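You operate a simulated robot arm through the tools that you are given. There is no shell and no other tool. Be economical: measure what you need, move in short steps, check, and stop when the job is done.

The job below is to be done with a simulated two-armed robot. You get a single attempt, and the scene is never put back.

JOB
Switch off the desk lamp, dust under it and stand it back.
Fine: hold the lamp steady while you press its button, before you lift it; park it in the bay with the round-knob bookend till the dust is gone; use the green duster and put it back. Set down upright: desk lamp. What is to be rubbed or washed off counts as gone when no trace of it is left.

It is judged by the outcome, as a careful person would: the job done as asked, and still so three seconds after it is handed in. It fails if anything else is knocked over, pushed out of place, dropped, spilled or broken.

ROBOT AND FRAMES
Two 6-joint arms with two-finger parallel grippers on one trunk that stands fixed in place. Base frame: the origin is at the foot of the trunk, x ahead of it, y to its left, z up. Units: m, degrees, N and s.
The left shoulder is at [0.06, 0.188, 1.297], the right one opposite. With the tool pointing down near the work surface each hand reaches from about 0.1 to 0.54 m from the base axis, measured 20 degrees to its own side. Payload 1.57 kg a hand.
The TCP of each hand is the grasp point between the finger pads, 0.03 m short of the fingertips. In the tool frame z runs along the fingers and y along their closing line. Largest opening 0.11 m; finger width 0.024, thickness 0.012; the body of the gripper, 0.048 by 0.112 m, starts 0.078 m behind the TCP.
Orientation is that of the tool frame in the base frame, as a unit quaternion [x, y, z, w]. With the fingers straight down and closing along the base's y, the tool's x points along the base's -x, its y along +y and its z along -z.

CONTROLS
- The arms move only by the tool apply_moves. It takes "left_increments", "right_increments" or both (then of equal length, played together; a hand with none holds still); each is text: rows parted by semicolons, each of 7 numbers parted by spaces: the opening, from 0 (shut) to 1 (fully open), then the shift along the base's x, y, z in m, then the turn, a rotation vector about the base's x, y, z in degrees. In form: gripper tx ty tz ax ay az; .... A call has 1 to 20 rows; each row shifts and turns the commanded pose from where the row before left it. Rows are played at 5 a second. More than 0.05 m and 8.6 degrees between two rows, or a gripper value outside its range, and nothing of the call is played. A pose out of reach is approached as far as the arm can. The call stops where the force on the tool passes 40 N (or 10 N more than at its start, if that is more) or the arm is blocked; 0.2 s more then pass. The fingers move at their own pace (about 0.153 m/s each) and stop on an object; they squeeze with about 42 N. The grip force told is the motor's: it shows also when the fingers shut on nothing. Time passes only in rows, and 0.2 s behind the last, so rows that do not move let the fingers close. It gives the time, the measured TCP pose, the force on the tool (base axes), the opening and the grip force at its end, in the units of the frame above (readings bear some noise), with the torque about the TCP (base axes, N m) and any sound that the robot's microphone picked up.
- Cameras (640 x 400 px; columns grow to the right, rows downward): "scene" is now at [0.0074, 0.0229, 1.8332]; the picture's right is [0.32, -0.95, 0.00], its down [-0.76, -0.26, -0.59] and it looks along [0.56, 0.19, -0.81] (base axes); focal length 317 px, centre (320, 200). "left" rides on the left gripper at [0.07, -0.016, -0.141] in its tool frame; the picture's right is [0.23, 0.97, 0.00], its down [-0.86, 0.20, -0.48] and it looks along [-0.47, 0.11, 0.88] (tool axes); focal length 222 px, centre (320, 200). "right" rides on the right gripper at [0.07, 0.016, -0.141] in its tool frame; the picture's right is [-0.23, 0.97, 0.00], its down [-0.86, -0.20, -0.48] and it looks along [-0.47, -0.11, 0.88] (tool axes); focal length 222 px, centre (320, 200). There is no depth. A picture from a camera that has moved, and an enlarged one, comes with that camera's place and axes in the base frame and with its lens.
- grab_frame(camera): a new picture of that camera. The clock stands still meanwhile.
- slide_trunk(by): slides the trunk up (or, below 0, down) by that many m; the arms and the scene camera ride with it, the base frame stays. It gives what a move gives, with no picture.
- turn_head(pan, tilt): turns the head with the scene camera to pan (to the left, within 86 degrees either way) and tilt (down, from -29 to 69), counted from straight ahead of the robot. It gives what a move gives.
- inspect(camera, box): a new picture of the part [left, top, right, bottom] of that camera's present view, enlarged. The clock stands still meanwhile.
- close_job(): hands the job in; it is judged then, once.

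Work in short steps. Places have to be worked out from the pictures, the camera data and where the tool is seen: move nearer, look again, correct. Check each grasp and each placing, and mend what went wrong. You have 120 turns and 86 pictures in all, those below and enlarged ones among them. Open the grippers and draw the arms clear of the work before you hand the job in, unless the task says otherwise; then end with one line.

The tools are called as name(argument=value, ...) on one line, values as JSON. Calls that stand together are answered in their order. apply_moves: Moves the arms, as the interface text tells. Its arguments: {"type":"object","properties":{"left_increments":{"type":"string"},"right_increments":{"type":"string"}},"required":[]} The other tools are called the same way: slide_trunk (by) slides the trunk up or down; turn_head (pan, tilt) turns the head that bears the scene camera; grab_frame (camera) takes a picture; inspect (camera, box) takes an enlarged picture of a part of a camera's view; close_job () hands the job in.

At the start:

```text
clock: 0.0
left_tcp_pos: [0.3209, 0.342, 1.4401]
left_ee_rot: [0.001, 1.0, 0.0, 0.0]
left_force: [0.7, -0.3, 0.0]
left_torque: [0.0, 0.0, -0.01]
left_width: 0.1099
left_finger_force: 0.0
right_tcp_pos: [0.3398, -0.0499, 1.3948]
right_ee_rot: [0.0, 1.0, 0.001, 0.0]
right_force: [-0.4, -0.1, 0.4]
right_torque: [-0.03, -0.03, 0.0]
right_width: 0.1101
right_finger_force: 0.1
trunk travel left (down, up): [-0.925, 0.065]
head pan, tilt: [18.6, 53.7]
```

scene: 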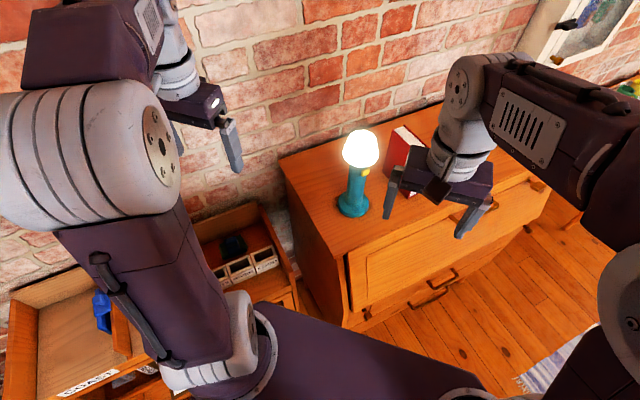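
right: 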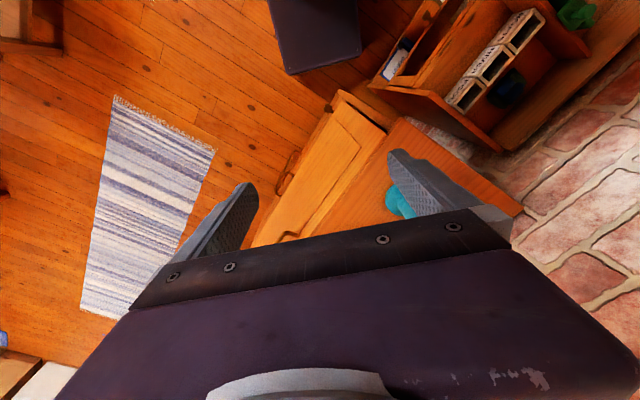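
left: 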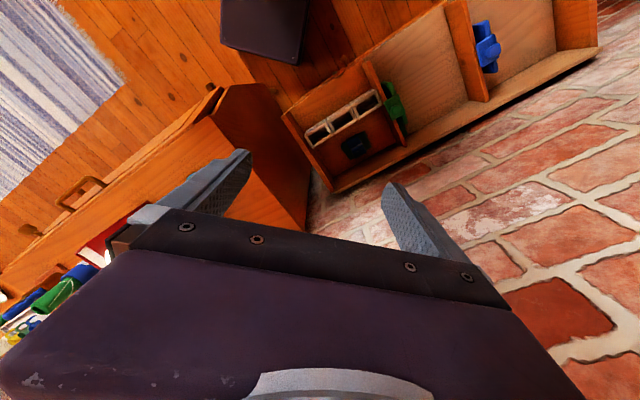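

The lamp stands on the chest ahead and a compartmented tray is to the left. I turn the head to see both better.

turn_head(pan=55, tilt=55)

grab_frame(camera="scene")

turn_head(pan=-5, tilt=45)

grab_frame(camera="scene")

```text
clock: 1.0
left_tcp_pos: [0.3208, 0.3415, 1.4405]
left_ee_rot: [0.0, 1.0, 0.0, 0.001]
left_force: [-0.1, -0.4, -0.1]
left_torque: [0.01, -0.03, -0.01]
left_width: 0.1097
left_finger_force: 0.2
right_tcp_pos: [0.3403, -0.0498, 1.3942]
right_ee_rot: [0.0, 1.0, 0.0, 0.001]
right_force: [-0.2, 0.0, 0.4]
right_torque: [0.0, 0.04, -0.03]
right_width: 0.1098
right_finger_force: 0.0
trunk travel left (down, up): [-0.925, 0.065]
head pan, tilt: [55.0, 55.0]
```

```text
82 pictures are left
camera scene: at [-0.0208, 0.0583, 1.8316], right [0.82, -0.57, 0.0], down [-0.47, -0.67, -0.57], along [0.33, 0.47, -0.82], focal length 317 px, centre (320, 200)
```

scene: 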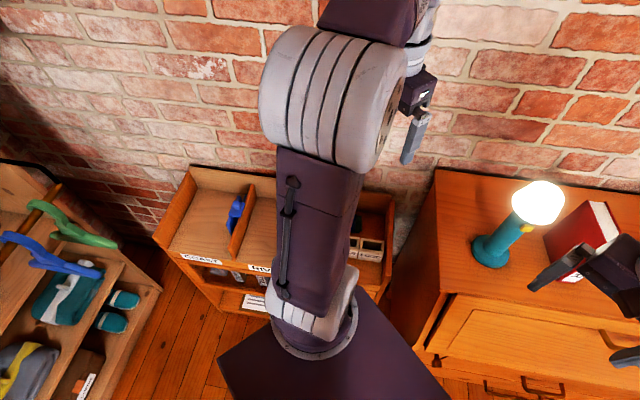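

```text
clock: 2.3
left_tcp_pos: [0.322, 0.3421, 1.4401]
left_ee_rot: [0.0, 1.0, 0.0, 0.0]
left_force: [-0.9, 0.1, -0.5]
left_torque: [0.03, -0.03, 0.02]
left_width: 0.1099
left_finger_force: 0.0
right_tcp_pos: [0.3399, -0.0499, 1.3938]
right_ee_rot: [0.0, 1.0, 0.0, 0.0]
right_force: [-0.2, 0.4, -0.7]
right_torque: [-0.01, 0.02, 0.02]
right_width: 0.1098
right_finger_force: 0.1
trunk travel left (down, up): [-0.925, 0.065]
head pan, tilt: [-5.0, 45.0]
```

```text
81 pictures are left
camera scene: at [0.0188, -0.0076, 1.845], right [-0.09, -1.0, 0.0], down [-0.7, 0.06, -0.71], along [0.7, -0.06, -0.71], focal length 317 px, centre (320, 200)
```

scene: 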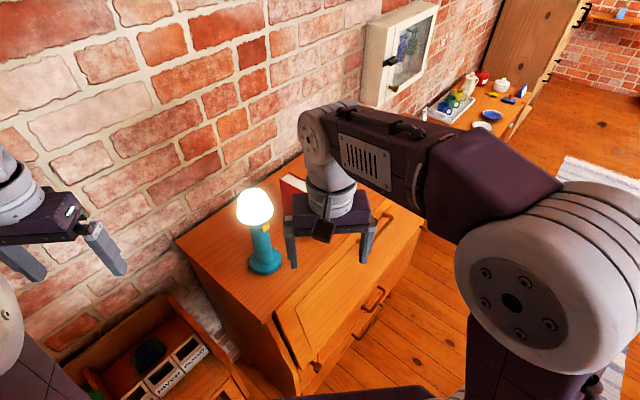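

I'll enlarge the left camera's view of the shelf and the scene's right side of the chest, to find bookends and dusters.

inspect(camera="left", box=[270, 0, 590, 200])

inspect(camera="scene", box=[180, 160, 440, 323])

inspect(camera="scene", box=[360, 0, 640, 175])

```text
2.00 times, centred on (430, 100) of left
camera zoom: at [0.252, 0.3257, 1.5813], right [-0.23, 0.97, 0.0], down [0.86, 0.2, 0.48], along [0.47, 0.11, -0.88], focal length 444 px, centre (100, 400)
```

zoom: 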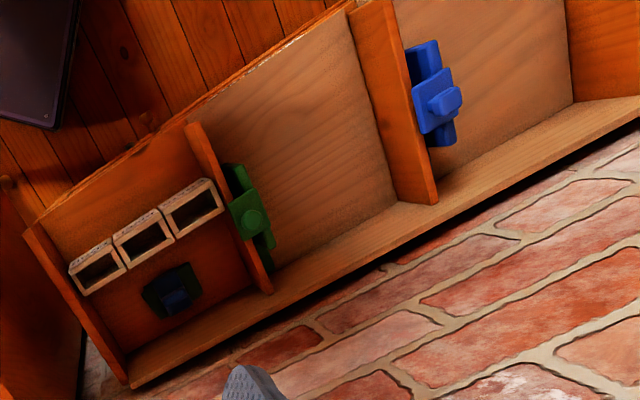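

```text
2.45 times, centred on (310, 242) of scene
camera zoom: at [0.0188, -0.0076, 1.845], right [-0.09, -1.0, 0.0], down [-0.7, 0.06, -0.71], along [0.7, -0.06, -0.71], focal length 777 px, centre (344, 98)
```

zoom: 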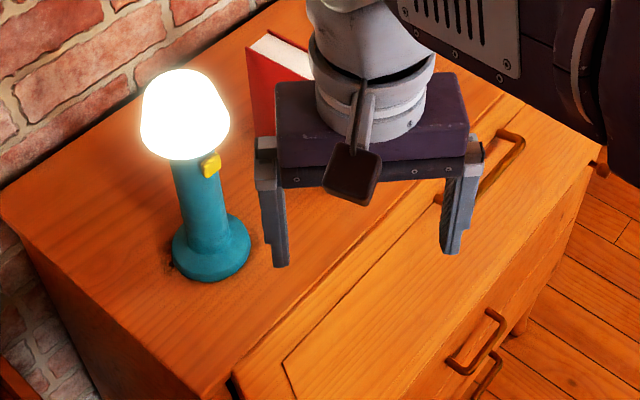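

```text
2.29 times, centred on (500, 88) of scene
camera zoom: at [0.0188, -0.0076, 1.845], right [-0.09, -1.0, 0.0], down [-0.7, 0.06, -0.71], along [0.7, -0.06, -0.71], focal length 724 px, centre (-91, 457)
```

zoom: 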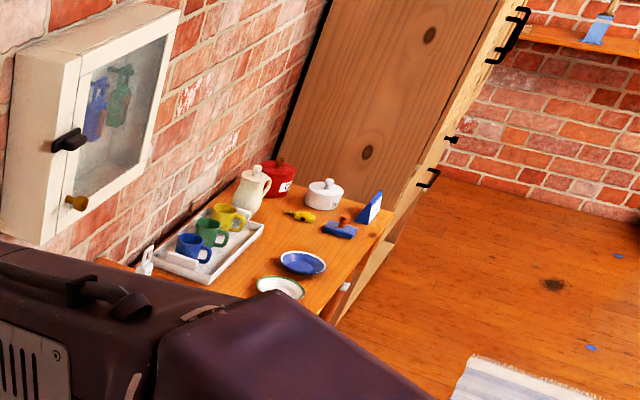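

The bookend with the round knob appears to be the green one in the middle bay; the lamp button is yellow. I draw the right arm aside to see the chest top whole.

apply_moves(right_increments="1 -0.02 -0.045 0 0 0 0;1 -0.02 -0.045 0 0 0 0;1 -0.02 -0.045 0 0 0 0;1 -0.02 -0.045 0 0 0 0;1 -0.02 -0.045 0 0 0 0")

turn_head(pan=10, tilt=50)

grab_frame(camera="scene")

grab_frame(camera="right")

```text
clock: 3.5
left_tcp_pos: [0.3208, 0.3402, 1.4403]
left_ee_rot: [0.0, 1.0, 0.0, 0.0]
left_force: [-0.2, 0.0, 0.6]
left_torque: [-0.01, -0.02, 0.02]
left_width: 0.1101
left_finger_force: 0.1
right_tcp_pos: [0.2404, -0.275, 1.3936]
right_ee_rot: [-0.001, 1.0, 0.001, -0.001]
right_force: [0.3, -0.1, 0.0]
right_torque: [0.01, 0.01, -0.02]
right_width: 0.1102
right_finger_force: 0.0
trunk travel left (down, up): [-0.925, 0.065]
head pan, tilt: [-5.0, 45.0]
```

```text
clock: 4.3
left_tcp_pos: [0.3208, 0.3407, 1.4403]
left_ee_rot: [0.0, 1.0, -0.001, 0.0]
left_force: [-0.4, -0.1, -0.1]
left_torque: [0.04, 0.06, 0.05]
left_width: 0.11
left_finger_force: 0.0
right_tcp_pos: [0.2419, -0.2737, 1.3939]
right_ee_rot: [-0.001, 1.0, 0.0, 0.0]
right_force: [0.3, -0.6, 0.0]
right_torque: [0.01, -0.03, 0.01]
right_width: 0.11
right_finger_force: 0.1
trunk travel left (down, up): [-0.925, 0.065]
head pan, tilt: [10.0, 50.0]
```

```text
77 pictures are left
camera scene: at [0.0133, 0.0123, 1.8381], right [0.17, -0.98, 0.0], down [-0.75, -0.13, -0.64], along [0.63, 0.11, -0.77], focal length 317 px, centre (320, 200)
```

scene: 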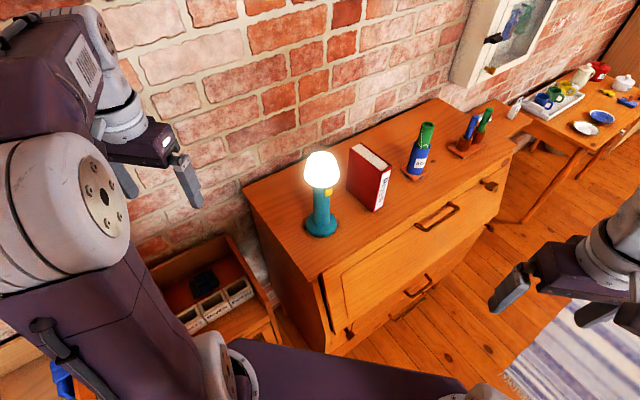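

```text
76 pictures are left
camera right: at [0.1712, -0.257, 1.5344], right [0.23, 0.97, 0.0], down [0.86, -0.2, 0.48], along [0.47, -0.11, -0.88], focal length 222 px, centre (320, 200)
```

right: 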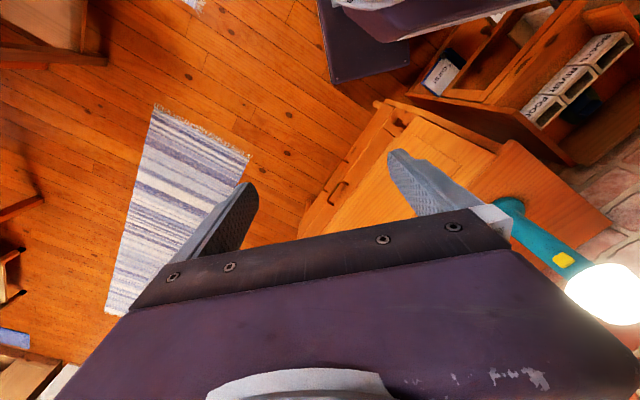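

The chest top also carries a red book, a bottle-like item and a stand with a blue and a green item. I enlarge them.

inspect(camera="scene", box=[380, 80, 540, 180])

inspect(camera="scene", box=[280, 130, 400, 250])

```text
4.00 times, centred on (460, 130) of scene
camera zoom: at [0.0133, 0.0123, 1.8381], right [0.17, -0.98, 0.0], down [-0.75, -0.13, -0.64], along [0.63, 0.11, -0.77], focal length 1266 px, centre (-240, 480)
```

zoom: 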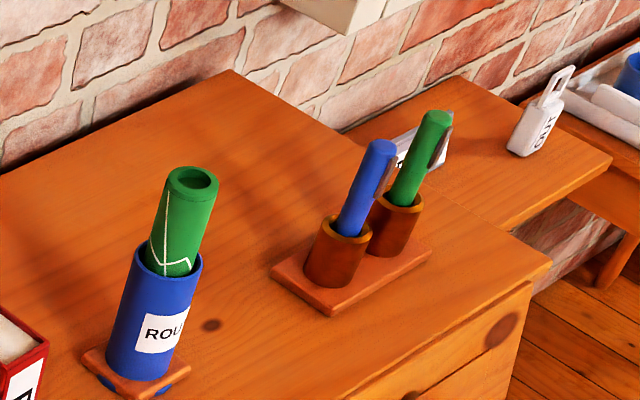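

```text
3.33 times, centred on (340, 190) of scene
camera zoom: at [0.0133, 0.0123, 1.8381], right [0.17, -0.98, 0.0], down [-0.75, -0.13, -0.64], along [0.63, 0.11, -0.77], focal length 1055 px, centre (253, 233)
```

zoom: 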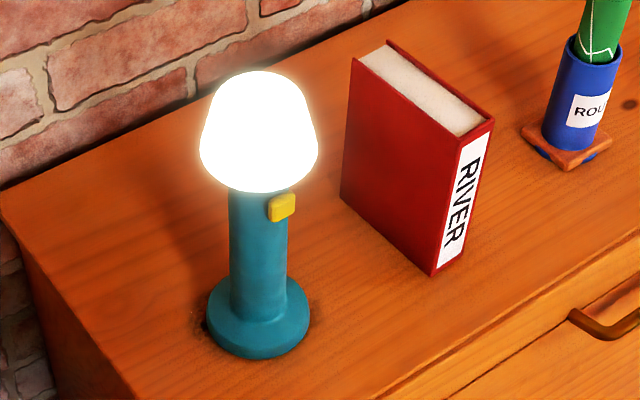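

No duster on the chest: those are pens, a rolled map and a book. I look around to both sides for the dusters.

turn_head(pan=86, tilt=45)

grab_frame(camera="scene")

turn_head(pan=-60, tilt=50)

grab_frame(camera="scene")

turn_head(pan=-20, tilt=20)

grab_frame(camera="scene")

```text
clock: 5.8
left_tcp_pos: [0.3215, 0.3415, 1.4389]
left_ee_rot: [0.0, 1.0, 0.0, 0.0]
left_force: [0.2, -0.5, 0.1]
left_torque: [0.02, 0.01, 0.03]
left_width: 0.1101
left_finger_force: 0.1
right_tcp_pos: [0.2428, -0.2736, 1.394]
right_ee_rot: [0.0, 1.0, -0.001, 0.0]
right_force: [0.3, -0.1, -0.5]
right_torque: [-0.02, 0.0, 0.0]
right_width: 0.1101
right_finger_force: 0.1
trunk travel left (down, up): [-0.925, 0.065]
head pan, tilt: [85.9, 45.0]
```

```text
73 pictures are left
camera scene: at [-0.0563, 0.0805, 1.845], right [1.0, -0.07, 0.0], down [-0.05, -0.71, -0.71], along [0.05, 0.71, -0.71], focal length 317 px, centre (320, 200)
```

scene: 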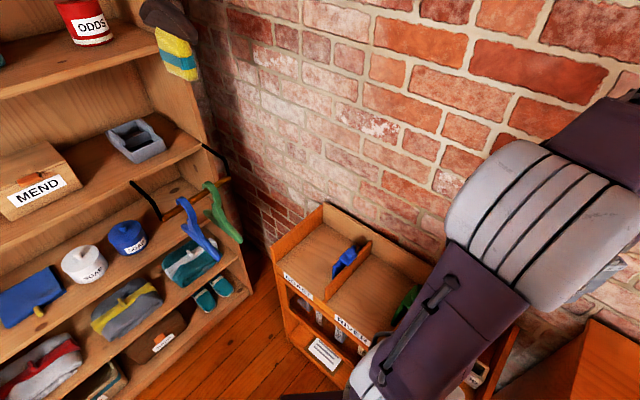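

```text
clock: 8.1
left_tcp_pos: [0.3216, 0.3409, 1.4395]
left_ee_rot: [-0.001, 1.0, 0.0, -0.001]
left_force: [-0.6, -1.1, -0.3]
left_torque: [0.02, 0.01, 0.03]
left_width: 0.11
left_finger_force: 0.0
right_tcp_pos: [0.2411, -0.2728, 1.3936]
right_ee_rot: [0.0, 1.0, 0.0, 0.0]
right_force: [0.0, 0.0, 0.2]
right_torque: [-0.02, -0.01, -0.02]
right_width: 0.1101
right_finger_force: 0.1
trunk travel left (down, up): [-0.925, 0.065]
head pan, tilt: [-60.0, 50.0]
```

```text
72 pictures are left
camera scene: at [-0.0238, -0.0673, 1.8381], right [-0.87, -0.5, 0.0], down [-0.38, 0.66, -0.64], along [0.32, -0.56, -0.77], focal length 317 px, centre (320, 200)
```

scene: 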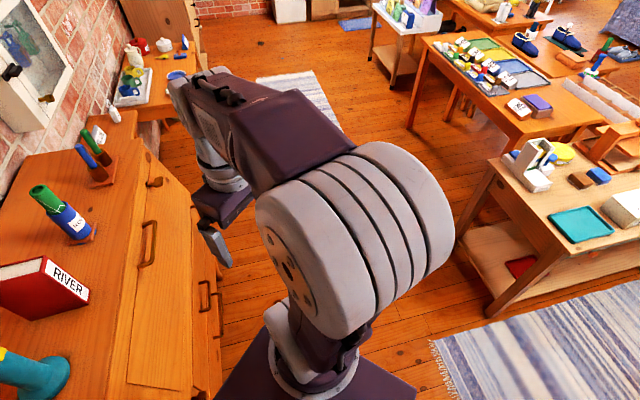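

```text
clock: 9.1
left_tcp_pos: [0.3205, 0.3403, 1.4402]
left_ee_rot: [0.0, 1.0, 0.0, 0.0]
left_force: [-1.1, 0.2, -0.1]
left_torque: [-0.01, 0.01, -0.01]
left_width: 0.1102
left_finger_force: 0.1
right_tcp_pos: [0.2423, -0.2727, 1.3936]
right_ee_rot: [0.0, 1.0, 0.0, 0.0]
right_force: [-0.3, -0.2, -0.1]
right_torque: [-0.02, 0.03, 0.0]
right_width: 0.1099
right_finger_force: 0.1
trunk travel left (down, up): [-0.925, 0.065]
head pan, tilt: [-20.0, 20.0]
```

```text
71 pictures are left
camera scene: at [0.025, -0.0326, 1.8836], right [-0.34, -0.94, 0.0], down [-0.32, 0.12, -0.94], along [0.88, -0.32, -0.34], focal length 317 px, centre (320, 200)
```

scene: 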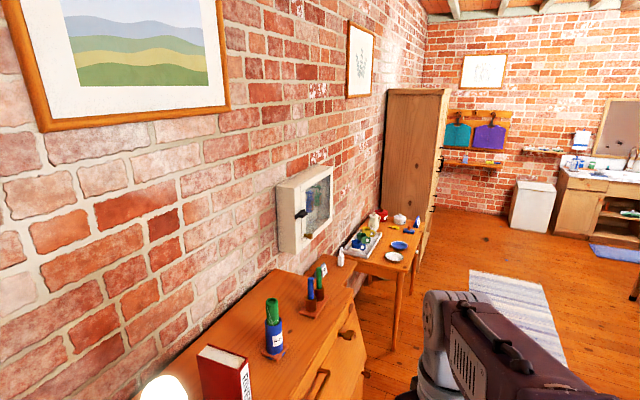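

Triangulating: lamp bulb is about (0.55, 0.10, 1.30), chest top z≈1.05 turned ~45°, and the shelf with bays about (0.28, 0.61, 0.75). I turn the left hand toward the shelf to look at it closely.

apply_moves(left_increments="1 -0.03 0 0 0 0 8.5;1 -0.03 0 0 0 0 8.5;1 -0.03 0 0 0 0 8.5;1 -0.03 0 0 0 0 8.5;1 0 0 0 0 0 8.5;1 0 0 0 0 0 8.5;1 0 0 -0.03 0 0 8.5;1 0 0 -0.03 0 0 0;1 0 0 -0.03 0 0 0")

turn_head(pan=70, tilt=60)

grab_frame(camera="left")

grab_frame(camera="scene")

```text
clock: 11.1
left_tcp_pos: [0.2003, 0.3424, 1.3504]
left_ee_rot: [-0.497, 0.868, 0.0, 0.0]
left_force: [0.3, -0.3, 0.1]
left_torque: [0.02, 0.04, 0.01]
left_width: 0.11
left_finger_force: 0.0
right_tcp_pos: [0.2425, -0.2735, 1.394]
right_ee_rot: [0.0, 1.0, 0.0, -0.001]
right_force: [0.0, -0.1, -0.7]
right_torque: [0.04, 0.03, -0.02]
right_width: 0.1099
right_finger_force: 0.0
trunk travel left (down, up): [-0.925, 0.065]
head pan, tilt: [-20.0, 20.0]
```

```text
clock: 12.8
left_tcp_pos: [0.2003, 0.3401, 1.3515]
left_ee_rot: [-0.497, 0.868, -0.001, 0.0]
left_force: [-0.4, 0.4, -0.7]
left_torque: [0.02, -0.02, -0.01]
left_width: 0.1101
left_finger_force: 0.1
right_tcp_pos: [0.2416, -0.2731, 1.3944]
right_ee_rot: [0.0, 1.0, -0.001, 0.0]
right_force: [0.6, 0.0, -0.2]
right_torque: [0.01, -0.01, 0.0]
right_width: 0.11
right_finger_force: 0.1
trunk travel left (down, up): [-0.925, 0.065]
head pan, tilt: [70.0, 60.0]
```

```text
70 pictures are left
camera left: at [0.1793, 0.2738, 1.4927], right [-0.95, 0.3, 0.0], down [0.26, 0.84, 0.48], along [0.14, 0.46, -0.88], focal length 222 px, centre (320, 200)
```

left: 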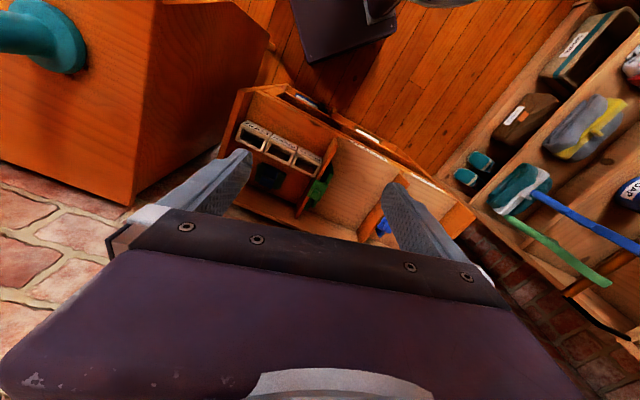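

```text
69 pictures are left
camera scene: at [-0.0396, 0.0619, 1.8255], right [0.94, -0.34, 0.0], down [-0.3, -0.81, -0.5], along [0.17, 0.47, -0.87], focal length 317 px, centre (320, 200)
```

scene: 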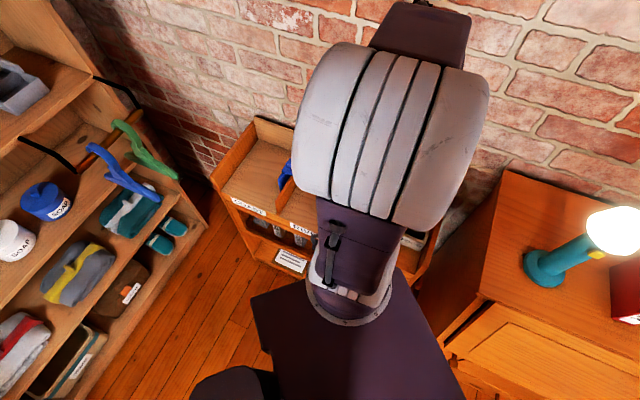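

Better vantage; I enlarge the shelf and the chest side.

inspect(camera="left", box=[220, 70, 420, 240])

inspect(camera="scene", box=[190, 100, 450, 290])

```text
2.35 times, centred on (320, 155) of left
camera zoom: at [0.1793, 0.2738, 1.4927], right [-0.95, 0.3, 0.0], down [0.26, 0.84, 0.48], along [0.14, 0.46, -0.88], focal length 523 px, centre (320, 306)
```

zoom: 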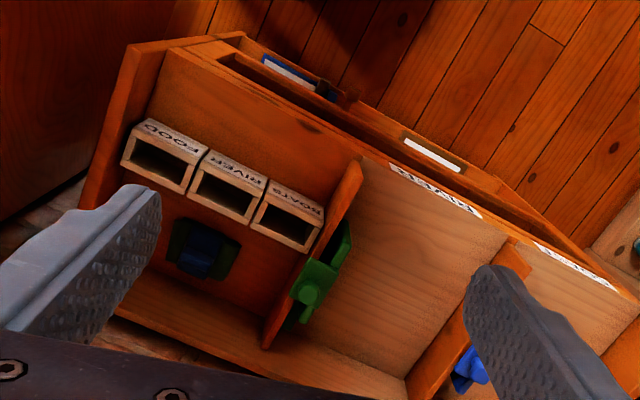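

```text
2.11 times, centred on (320, 195) of scene
camera zoom: at [-0.0396, 0.0619, 1.8255], right [0.94, -0.34, 0.0], down [-0.3, -0.81, -0.5], along [0.17, 0.47, -0.87], focal length 666 px, centre (320, 210)
```

zoom: 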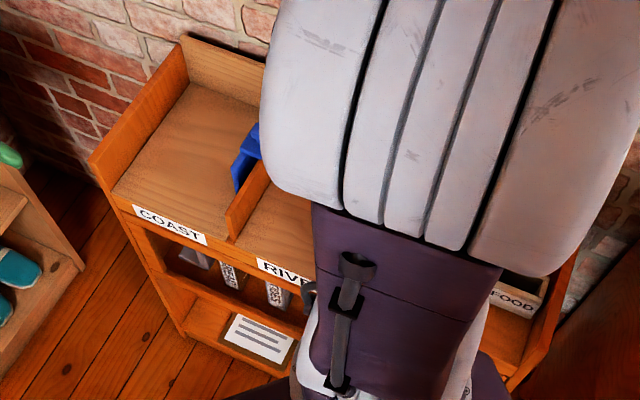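

Still no duster. I retract the left hand a bit and lower the trunk to look into the shelf's lower level and boxes from a lower eye point.

apply_moves(left_increments="1 -0.01 -0.03 0 0 0 0;1 -0.01 -0.03 0 0 0 0;1 -0.01 -0.02 0 0 0 0")

slide_trunk(by=-0.35)

turn_head(pan=60, tilt=50)

grab_frame(camera="scene")

grab_frame(camera="left")

```text
clock: 13.6
left_tcp_pos: [0.2054, 0.287, 1.3334]
left_ee_rot: [-0.496, 0.868, -0.001, 0.0]
left_force: [-0.3, -0.4, -0.1]
left_torque: [-0.03, 0.03, 0.01]
left_width: 0.11
left_finger_force: 0.1
left hand out of reach, approached as far as the arm can: row 1, 2, 3
right_tcp_pos: [0.2431, -0.2724, 1.3941]
right_ee_rot: [0.0, 1.0, 0.0, 0.0]
right_force: [0.3, -0.7, 0.5]
right_torque: [0.05, 0.01, -0.02]
right_width: 0.11
right_finger_force: 0.0
trunk travel left (down, up): [-0.925, 0.065]
head pan, tilt: [70.0, 60.0]
```

```text
clock: 17.0
left_tcp_pos: [0.2051, 0.2878, 0.9823]
left_ee_rot: [-0.496, 0.869, 0.0, -0.001]
left_force: [-1.2, 0.0, 0.1]
left_torque: [0.0, 0.02, -0.02]
left_width: 0.1098
left_finger_force: 0.0
right_tcp_pos: [0.2411, -0.2726, 1.0441]
right_ee_rot: [0.0, 1.0, -0.001, 0.001]
right_force: [-0.6, 0.6, 0.0]
right_torque: [0.0, 0.0, 0.02]
right_width: 0.11
right_finger_force: 0.2
trunk travel left (down, up): [-0.575, 0.415]
head pan, tilt: [70.0, 60.0]
```

```text
clock: 17.7
left_tcp_pos: [0.2049, 0.2872, 0.9827]
left_ee_rot: [-0.496, 0.868, 0.0, -0.001]
left_force: [0.5, -0.6, -0.6]
left_torque: [-0.02, 0.03, -0.05]
left_width: 0.1099
left_finger_force: 0.2
right_tcp_pos: [0.2402, -0.2729, 1.0436]
right_ee_rot: [0.0, 1.0, 0.0, 0.0]
right_force: [0.4, -0.3, 0.2]
right_torque: [0.02, -0.01, 0.01]
right_width: 0.1099
right_finger_force: 0.0
trunk travel left (down, up): [-0.575, 0.415]
head pan, tilt: [60.0, 50.0]
```

```text
66 pictures are left
camera scene: at [-0.0239, 0.066, 1.488], right [0.87, -0.5, 0.0], down [-0.38, -0.66, -0.64], along [0.32, 0.56, -0.77], focal length 317 px, centre (320, 200)
```

scene: 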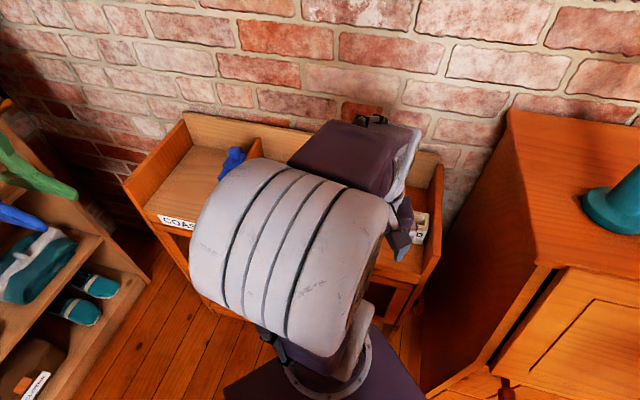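

```text
65 pictures are left
camera left: at [0.1843, 0.2194, 1.1244], right [-0.95, 0.3, 0.0], down [0.26, 0.84, 0.48], along [0.14, 0.46, -0.88], focal length 222 px, centre (320, 200)
```

left: 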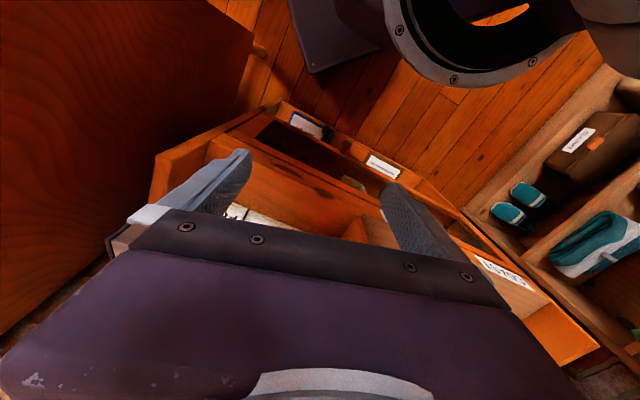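

The arm hides much; I enlarge the lower shelf in the left view and the shelf end in the scene view.

inspect(camera="left", box=[220, 90, 420, 215])

inspect(camera="scene", box=[340, 150, 500, 330])

grab_frame(camera="right")

```text
3.20 times, centred on (320, 152) of left
camera zoom: at [0.1843, 0.2194, 1.1244], right [-0.95, 0.3, 0.0], down [0.26, 0.84, 0.48], along [0.14, 0.46, -0.88], focal length 711 px, centre (320, 352)
```

zoom: 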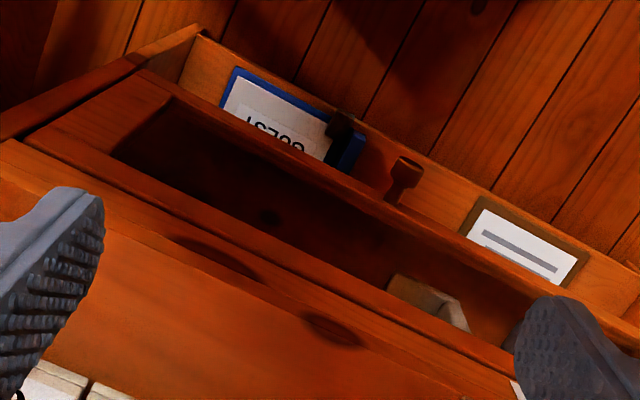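

```text
2.22 times, centred on (420, 240) of scene
camera zoom: at [-0.0239, 0.066, 1.488], right [0.87, -0.5, 0.0], down [-0.38, -0.66, -0.64], along [0.32, 0.56, -0.77], focal length 704 px, centre (98, 111)
```

zoom: 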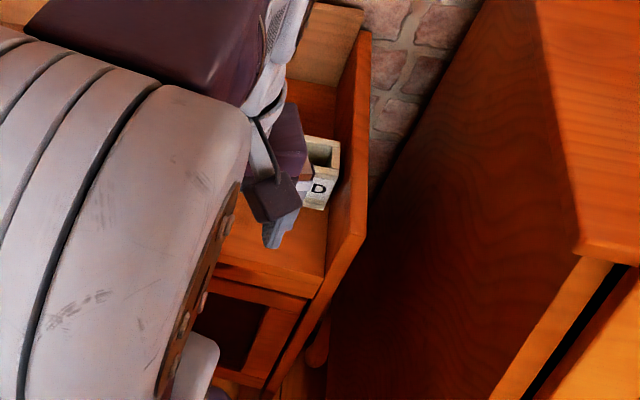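

```text
62 pictures are left
camera right: at [0.1712, -0.257, 1.1844], right [0.23, 0.97, 0.0], down [0.86, -0.2, 0.48], along [0.47, -0.11, -0.88], focal length 222 px, centre (320, 200)
```

right: 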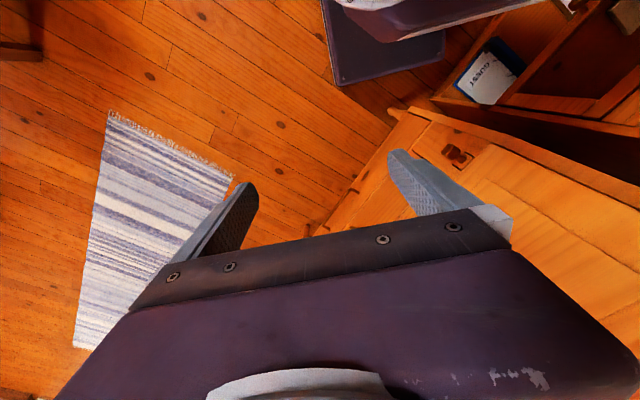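

The long blue and green things on the far-left rack could be the dusters; I enlarge them.

turn_head(pan=86, tilt=40)

inspect(camera="scene", box=[0, 40, 320, 400])

```text
clock: 18.6
left_tcp_pos: [0.2055, 0.2866, 0.9825]
left_ee_rot: [-0.496, 0.868, 0.0, 0.0]
left_force: [0.8, 0.3, 0.2]
left_torque: [0.02, -0.03, -0.04]
left_width: 0.1101
left_finger_force: 0.1
right_tcp_pos: [0.242, -0.2736, 1.0438]
right_ee_rot: [0.0, 1.0, 0.0, 0.0]
right_force: [0.1, -0.4, 0.1]
right_torque: [0.02, 0.04, -0.04]
right_width: 0.1099
right_finger_force: 0.0
trunk travel left (down, up): [-0.575, 0.415]
head pan, tilt: [85.9, 40.0]
```

```text
1.11 times, centred on (160, 220) of scene
camera zoom: at [-0.0562, 0.0841, 1.5022], right [1.0, -0.07, 0.0], down [-0.05, -0.64, -0.77], along [0.05, 0.76, -0.64], focal length 352 px, centre (498, 178)
```

zoom: 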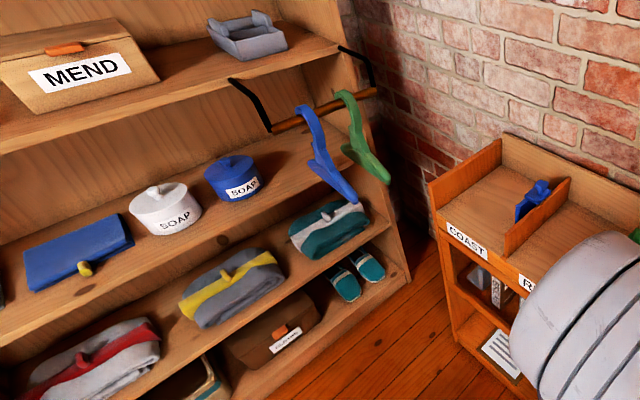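

Those are coat hangers. I enlarge the blue object on the divider, then raise the trunk and look down into the bays with the left camera again.

inspect(camera="scene", box=[420, 170, 580, 280])

slide_trunk(by=0.3)

apply_moves(left_increments="1 0 0.03 0 0 0 0;1 0 0.03 0 0 0 0;1 0 0.03 0 0 0 0;1 -0.0 0.02 0 0 0 0")

inspect(camera="left", box=[200, 80, 400, 220])

```text
3.64 times, centred on (500, 225) of scene
camera zoom: at [-0.0562, 0.0841, 1.5022], right [1.0, -0.07, 0.0], down [-0.05, -0.64, -0.77], along [0.05, 0.76, -0.64], focal length 1151 px, centre (-334, 109)
```

zoom: 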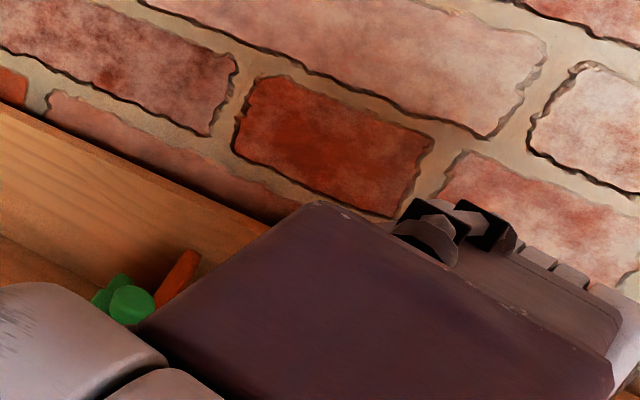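

```text
clock: 21.6
left_tcp_pos: [0.2047, 0.2873, 1.2836]
left_ee_rot: [-0.497, 0.868, 0.0, -0.001]
left_force: [-0.4, -0.8, -0.3]
left_torque: [-0.02, 0.02, 0.0]
left_width: 0.11
left_finger_force: 0.1
right_tcp_pos: [0.2414, -0.2726, 1.3431]
right_ee_rot: [0.0, 1.0, -0.001, 0.0]
right_force: [0.4, -1.2, 1.1]
right_torque: [-0.02, 0.01, 0.01]
right_width: 0.1099
right_finger_force: 0.0
trunk travel left (down, up): [-0.875, 0.115]
head pan, tilt: [85.9, 40.0]
```

```text
clock: 22.6
left_tcp_pos: [0.206, 0.3983, 1.2821]
left_ee_rot: [-0.496, 0.868, -0.001, 0.0]
left_force: [-0.6, 0.2, -0.3]
left_torque: [-0.01, -0.06, -0.02]
left_width: 0.11
left_finger_force: 0.2
right_tcp_pos: [0.2428, -0.2724, 1.3441]
right_ee_rot: [0.0, 1.0, 0.0, 0.0]
right_force: [-1.0, 0.0, 0.6]
right_torque: [0.01, -0.04, 0.01]
right_width: 0.1099
right_finger_force: 0.1
trunk travel left (down, up): [-0.875, 0.115]
head pan, tilt: [85.9, 40.0]
```

```text
2.86 times, centred on (300, 150) of left
camera zoom: at [0.1848, 0.3307, 1.4229], right [-0.95, 0.3, 0.0], down [0.26, 0.84, 0.48], along [0.14, 0.46, -0.88], focal length 635 px, centre (377, 343)
```

zoom: 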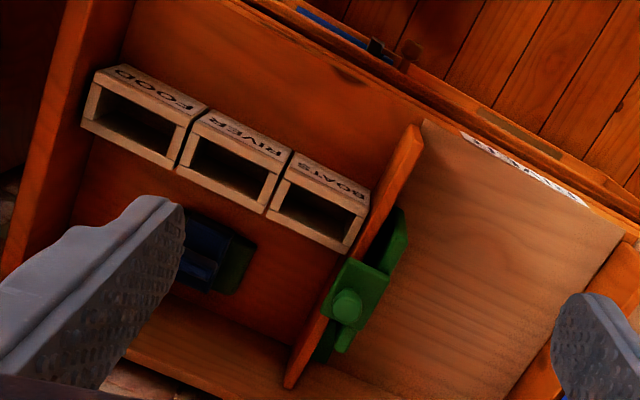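

In bay three lies a dark item that looks partly blue, partly green: possibly two dusters. I shift the left hand for a closer, unobstructed look.

apply_moves(left_increments="1 0.03 0 -0.03 0 0 0;1 0.03 0 -0.03 0 0 0;1 0.03 0 -0.03 0 0 0;1 0.02 0.0 -0.03 0 0 0")

inspect(camera="left", box=[220, 80, 420, 220])

```text
clock: 23.6
left_tcp_pos: [0.3168, 0.3972, 1.1619]
left_ee_rot: [-0.496, 0.868, -0.001, -0.001]
left_force: [-0.1, -0.2, -0.1]
left_torque: [-0.03, -0.02, -0.01]
left_width: 0.1099
left_finger_force: 0.0
right_tcp_pos: [0.2423, -0.2727, 1.3443]
right_ee_rot: [0.0, 1.0, 0.0, -0.001]
right_force: [0.1, 1.0, -0.5]
right_torque: [0.0, 0.03, 0.0]
right_width: 0.1099
right_finger_force: 0.0
trunk travel left (down, up): [-0.875, 0.115]
head pan, tilt: [85.9, 40.0]
```

```text
2.86 times, centred on (320, 150) of left
camera zoom: at [0.2965, 0.329, 1.3032], right [-0.95, 0.3, 0.0], down [0.26, 0.84, 0.48], along [0.14, 0.46, -0.88], focal length 635 px, centre (320, 343)
```

zoom: 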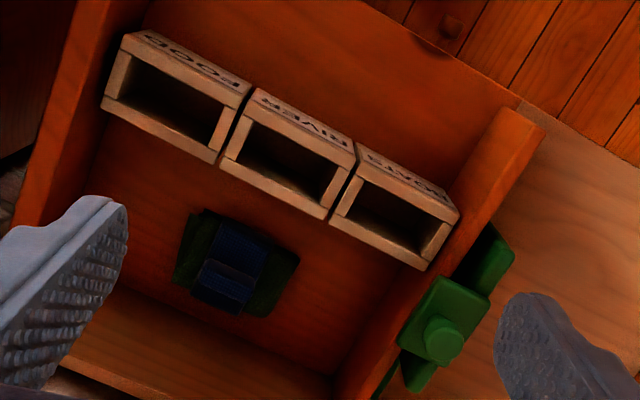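

The item triangulates to (0.41, 0.49, 0.825). I go closer above it for a clear look.

apply_moves(left_increments="1 0.02 0.01 -0.03 0 0 0;1 0.02 0.01 -0.03 0 0 0;1 0.01 0.01 -0.03 0 0 0;1 0.0 0.0 -0.04 0 0 0")

inspect(camera="left", box=[240, 90, 400, 215])

```text
clock: 24.6
left_tcp_pos: [0.3649, 0.4271, 1.0345]
left_ee_rot: [-0.496, 0.868, 0.0, 0.001]
left_force: [0.4, 0.2, -0.3]
left_torque: [-0.01, -0.02, -0.02]
left_width: 0.11
left_finger_force: 0.0
right_tcp_pos: [0.2424, -0.2729, 1.3437]
right_ee_rot: [0.0, 1.0, 0.0, 0.001]
right_force: [-0.6, 0.8, 0.7]
right_torque: [0.04, -0.01, 0.02]
right_width: 0.11
right_finger_force: 0.1
trunk travel left (down, up): [-0.875, 0.115]
head pan, tilt: [85.9, 40.0]
```

```text
3.20 times, centred on (320, 152) of left
camera zoom: at [0.3444, 0.3593, 1.1754], right [-0.95, 0.3, 0.0], down [0.26, 0.84, 0.48], along [0.14, 0.46, -0.88], focal length 711 px, centre (320, 352)
```

zoom: 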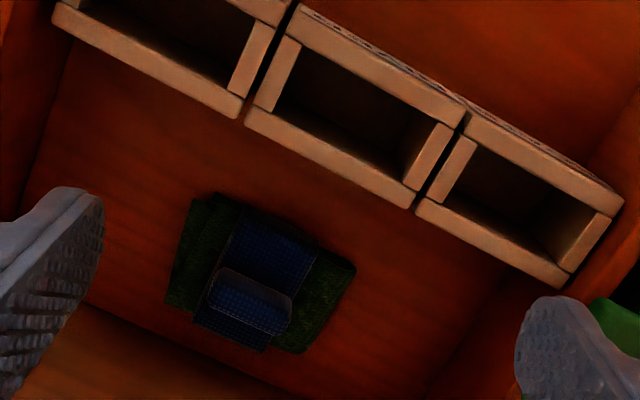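

It is a folded green cloth with a blue band and pinch tab, like the other towels: the green duster, in bay 3. Now I raise the left hand clear and examine the lamp.

apply_moves(left_increments="1 0 0 0.05 0 0 0;1 -0.03 -0.02 0.05 0 0 -8;1 -0.04 -0.03 0.05 0 0 -8;1 -0.04 -0.03 0.05 0 0 -8;1 -0.04 -0.03 0.04 0 0 -8;1 0 0 0 0 0 -8;1 0 0 0 0 0 -8;1 0 0 0 0 0 -8")

turn_head(pan=10, tilt=45)

grab_frame(camera="scene")

grab_frame(camera="left")

```text
refused: row 2 steps farther than a row can; nothing moved
```

```text
clock: 26.1
left_tcp_pos: [0.3639, 0.4265, 1.0349]
left_ee_rot: [-0.497, 0.868, 0.0, 0.0]
left_force: [0.1, -0.1, -0.6]
left_torque: [-0.01, 0.02, 0.03]
left_width: 0.11
left_finger_force: 0.2
right_tcp_pos: [0.2412, -0.2733, 1.3435]
right_ee_rot: [0.0, 1.0, 0.0, 0.0]
right_force: [-0.6, -0.3, 0.7]
right_torque: [-0.02, -0.02, -0.02]
right_width: 0.11
right_finger_force: 0.1
trunk travel left (down, up): [-0.875, 0.115]
head pan, tilt: [10.0, 45.0]
```

```text
56 pictures are left
camera scene: at [0.0179, 0.0136, 1.795], right [0.17, -0.98, 0.0], down [-0.7, -0.12, -0.71], along [0.7, 0.12, -0.71], focal length 317 px, centre (320, 200)
```

scene: 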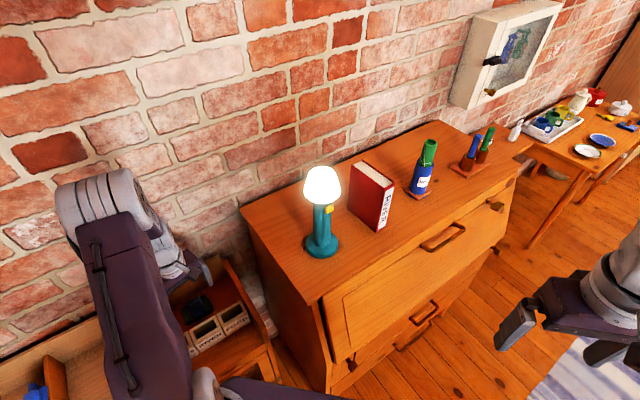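

```text
55 pictures are left
camera left: at [0.3439, 0.3585, 1.1762], right [-0.95, 0.3, 0.0], down [0.26, 0.84, 0.48], along [0.14, 0.46, -0.88], focal length 222 px, centre (320, 200)
```

left: 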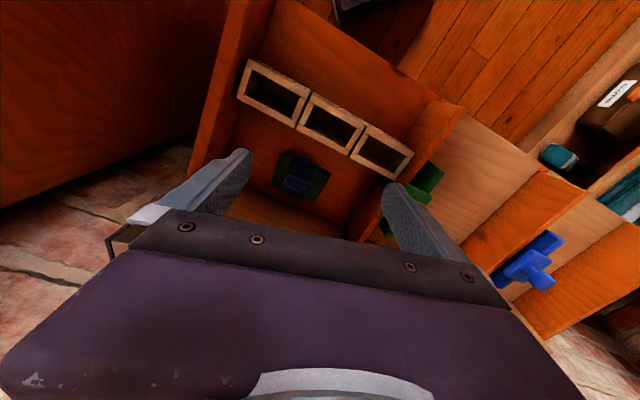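

I redo the retreat with shorter steps and swing the hand to view the lamp from the left.

apply_moves(left_increments="1 0 0 0.05 0 0 0;1 0 0 0.05 0 0 0;1 0 0 0.05 0 0 0;1 0 0 0.05 0 0 0;1 -0.03 -0.02 0.02 0 0 -8;1 -0.03 -0.02 0.02 0 0 -8;1 -0.03 -0.02 0 0 0 -8;1 -0.03 -0.01 0 0 0 -8;1 -0.03 0 0 0 0 -8;1 0 0 0 0 0 -8;1 0 0 0 0 0 -8;1 0 0 0 0 0 -8;1 0 0 0 0 0 -8")

grab_frame(camera="left")

inspect(camera="scene", box=[280, 150, 400, 270])

```text
clock: 28.9
left_tcp_pos: [0.2152, 0.3571, 1.2734]
left_ee_rot: [0.111, 0.994, 0.0, 0.0]
left_force: [-0.8, 1.2, 1.2]
left_torque: [0.0, -0.03, 0.05]
left_width: 0.1099
left_finger_force: 0.1
right_tcp_pos: [0.2412, -0.2737, 1.3437]
right_ee_rot: [0.0, 1.0, 0.0, 0.0]
right_force: [0.1, -0.2, 0.0]
right_torque: [-0.01, 0.0, -0.01]
right_width: 0.1102
right_finger_force: 0.1
trunk travel left (down, up): [-0.875, 0.115]
head pan, tilt: [10.0, 45.0]
```

```text
54 pictures are left
camera left: at [0.1442, 0.3569, 1.4146], right [-0.01, 1.0, 0.0], down [0.88, 0.01, 0.48], along [0.48, 0.0, -0.88], focal length 222 px, centre (320, 200)
```

left: 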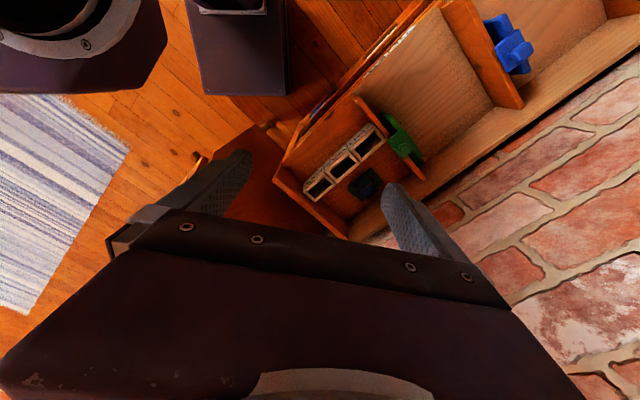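

```text
3.33 times, centred on (340, 210) of scene
camera zoom: at [0.0178, 0.0135, 1.795], right [0.17, -0.98, 0.0], down [-0.7, -0.12, -0.71], along [0.7, 0.12, -0.71], focal length 1055 px, centre (253, 167)
```

zoom: 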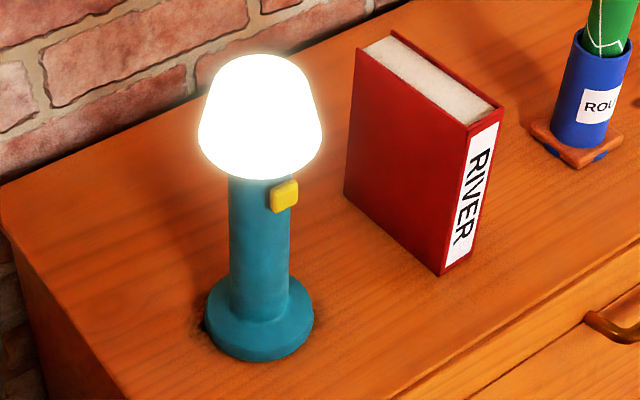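

Button is yellow, at roughly (0.535, 0.085, 1.245), facing the chest front (−0.7,−0.7). I bring the right hand (closing) to a pre-press pose pointing at it, which also gives its camera a look.

apply_moves(right_increments="0 0.02 0.03 0 0 -8.5 0;0 0.02 0.03 0 0 -8.5 0;0 0.02 0.03 0 0 -8.5 0;0 0.02 0.03 0 0 -8.5 0;0 0.02 0.03 -0.01 0 -8.5 0;0 0.02 0.03 -0.01 0 -8.5 0;0 0.02 0.03 -0.02 0 -8.5 0;0 0.02 0.02 -0.02 0 -8.5 0;0 0 0 0 0 0 8.5;0 0 0 0 0 0 8.5;0 0 0 0 0 0 8.5;0 0 0 0 0 0 8.5;0 0 0 0 0 0 8.5")

grab_frame(camera="right")

grab_frame(camera="scene")

```text
clock: 31.7
left_tcp_pos: [0.2137, 0.356, 1.2737]
left_ee_rot: [0.108, 0.994, 0.0, 0.001]
left_force: [-0.1, -0.2, -0.2]
left_torque: [-0.01, 0.01, 0.03]
left_width: 0.1099
left_finger_force: 0.1
right_tcp_pos: [0.3605, 0.1188, 1.2932]
right_ee_rot: [-0.293, 0.794, 0.175, 0.502]
right_force: [-0.4, -0.1, 0.3]
right_torque: [0.02, 0.01, -0.01]
right_width: 0.0
right_finger_force: 21.2
right hand out of reach, approached as far as the arm can: row 1, 2, 3, 4, 6, 7, 9, 10, 11, 12, 13
trunk travel left (down, up): [-0.875, 0.115]
head pan, tilt: [10.0, 45.0]
```

```text
52 pictures are left
camera right: at [0.2281, 0.0309, 1.2913], right [-0.55, 0.81, 0.19], down [0.07, -0.18, 0.98], along [0.83, 0.56, 0.04], focal length 222 px, centre (320, 200)
```

right: 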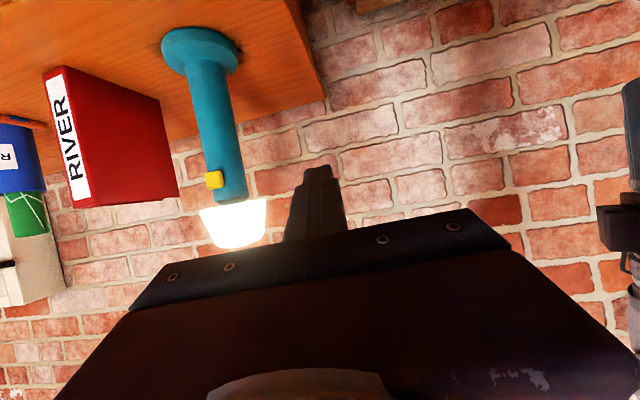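

```text
51 pictures are left
camera scene: at [0.0161, 0.0127, 1.795], right [0.17, -0.98, 0.0], down [-0.7, -0.12, -0.71], along [0.7, 0.12, -0.71], focal length 317 px, centre (320, 200)
```

scene: 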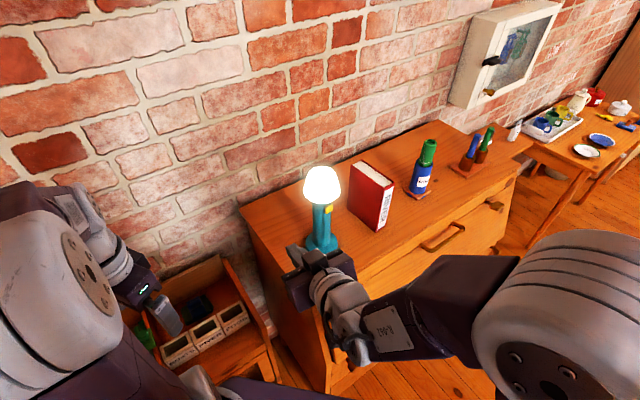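

Triangulation gives the button at (0.528, 0.081, 1.253) and lamp base at (0.541, 0.100, 1.07). The right hand's commanded pose was unreachable; a small step forward shows where it starts from.

apply_moves(right_increments="0 0.02 0.02 0 0 0 0;0 0.02 0.02 -0.01 0 0 0;0 0 0 0 0 0 0")

```text
clock: 32.5
left_tcp_pos: [0.214, 0.3564, 1.2738]
left_ee_rot: [0.109, 0.994, 0.0, -0.001]
left_force: [-0.6, 0.2, 0.4]
left_torque: [0.02, 0.03, 0.01]
left_width: 0.11
left_finger_force: 0.1
right_tcp_pos: [0.3902, 0.1662, 1.2803]
right_ee_rot: [-0.3, 0.792, 0.18, 0.5]
right_force: [0.7, -0.5, -0.1]
right_torque: [0.01, 0.0, 0.01]
right_width: 0.0
right_finger_force: 21.3
right hand out of reach, approached as far as the arm can: row 1, 2
trunk travel left (down, up): [-0.875, 0.115]
head pan, tilt: [10.0, 45.0]
```

Calls start from the measured pose. I move the right hand in −y toward the pre-press position and see whether it's reachable.

apply_moves(right_increments="0 0.0 -0.04 0 0 0 0;0 0.0 -0.04 0 0 0 0;0 0.02 -0.04 0 0 0 0;0 0.02 -0.03 -0.01 0 0 0;0 0 0 0 0 0 0")

```text
clock: 33.7
left_tcp_pos: [0.214, 0.3567, 1.2735]
left_ee_rot: [0.109, 0.994, 0.001, -0.002]
left_force: [-0.2, -0.4, -0.8]
left_torque: [0.0, -0.02, 0.02]
left_width: 0.1099
left_finger_force: 0.1
right_tcp_pos: [0.3564, 0.1243, 1.293]
right_ee_rot: [-0.3, 0.792, 0.179, 0.501]
right_force: [0.2, -0.9, -0.6]
right_torque: [-0.07, 0.02, 0.0]
right_width: 0.0002
right_finger_force: 21.6
right hand out of reach, approached as far as the arm can: row 1, 2, 3, 4
trunk travel left (down, up): [-0.875, 0.115]
head pan, tilt: [10.0, 45.0]
```

The arm seems to meet a wrist limit. I pitch the tool back down, move to in front of the lamp, then check.

apply_moves(right_increments="0 0 -0.01 0.01 -5.1 6.2 0;0 0 -0.01 0.01 -5.1 6.2 0;0 0.0 -0.02 0.01 -5.1 6.2 0;0 0.02 -0.03 0.01 -5.1 6.2 0;0 0.02 -0.03 0 0 0 0;0 0.02 -0.03 0 0 0 0;0 0.02 -0.02 -0.0 0 0 0;0 0 0 0 0 0 0")

```text
clock: 35.5
left_tcp_pos: [0.2137, 0.3579, 1.2746]
left_ee_rot: [0.108, 0.994, 0.0, 0.0]
left_force: [-1.0, -1.0, 0.2]
left_torque: [-0.02, 0.03, 0.01]
left_width: 0.11
left_finger_force: 0.0
right_tcp_pos: [0.4429, -0.0079, 1.3206]
right_ee_rot: [-0.307, 0.875, 0.083, 0.365]
right_force: [-0.7, 0.4, -0.6]
right_torque: [0.01, 0.02, 0.01]
right_width: 0.0002
right_finger_force: 21.7
right hand out of reach, approached as far as the arm can: row 3, 4
trunk travel left (down, up): [-0.875, 0.115]
head pan, tilt: [10.0, 45.0]
```

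Now reachable. I pitch the tool back up here, gradually, while lowering.

apply_moves(right_increments="0 0.01 0 -0.015 4.8 -6.4 0;0 0.01 0.01 -0.015 4.8 -6.4 0;0 0.01 0.01 -0.015 4.8 -6.4 0;0 0 0 0 0 0 0")

```text
clock: 36.5
left_tcp_pos: [0.2151, 0.3569, 1.2734]
left_ee_rot: [0.109, 0.994, 0.0, 0.0]
left_force: [0.1, -0.2, 0.4]
left_torque: [-0.04, -0.05, 0.0]
left_width: 0.1099
left_finger_force: 0.0
right_tcp_pos: [0.4414, 0.0234, 1.2921]
right_ee_rot: [-0.313, 0.835, 0.155, 0.425]
right_force: [-0.2, -0.7, 1.1]
right_torque: [0.01, -0.01, 0.0]
right_width: 0.0001
right_finger_force: 21.7
right hand out of reach, approached as far as the arm can: row 1, 2, 3
trunk travel left (down, up): [-0.875, 0.115]
head pan, tilt: [10.0, 45.0]
```

The wrist pitch is limited; lowering the trunk will flatten the forearm. Everything stays above the chest top (tips ≥1.12), so I slide down 0.15 and raise the hand.

slide_trunk(by=-0.15)

apply_moves(right_increments="0 -0.01 -0.01 0.04 0 0 0;0 -0.01 -0.01 0.04 0 0 0;0 0 0 0.03 4.8 -6.4 0;0 0.0 0 0 4.8 -6.4 0;0 0 0 0 0 0 0")

```text
clock: 38.3
left_tcp_pos: [0.216, 0.3564, 1.1222]
left_ee_rot: [0.109, 0.994, 0.0, -0.001]
left_force: [0.2, 0.4, 0.0]
left_torque: [-0.04, 0.04, 0.02]
left_width: 0.1102
left_finger_force: 0.0
right_tcp_pos: [0.4401, 0.0224, 1.1424]
right_ee_rot: [-0.312, 0.835, 0.155, 0.426]
right_force: [-1.0, -0.4, 0.4]
right_torque: [-0.01, -0.02, 0.0]
right_width: 0.0
right_finger_force: 20.8
trunk travel left (down, up): [-0.725, 0.265]
head pan, tilt: [10.0, 45.0]
```

```text
clock: 39.5
left_tcp_pos: [0.2154, 0.3577, 1.1239]
left_ee_rot: [0.109, 0.994, 0.0, -0.001]
left_force: [-0.8, 0.4, 0.3]
left_torque: [0.0, 0.01, 0.0]
left_width: 0.1103
left_finger_force: 0.0
right_tcp_pos: [0.4202, 0.0012, 1.2538]
right_ee_rot: [-0.291, 0.767, 0.188, 0.54]
right_force: [-0.4, -0.4, -0.2]
right_torque: [-0.01, -0.01, -0.02]
right_width: 0.0002
right_finger_force: 21.1
trunk travel left (down, up): [-0.725, 0.265]
head pan, tilt: [10.0, 45.0]
```

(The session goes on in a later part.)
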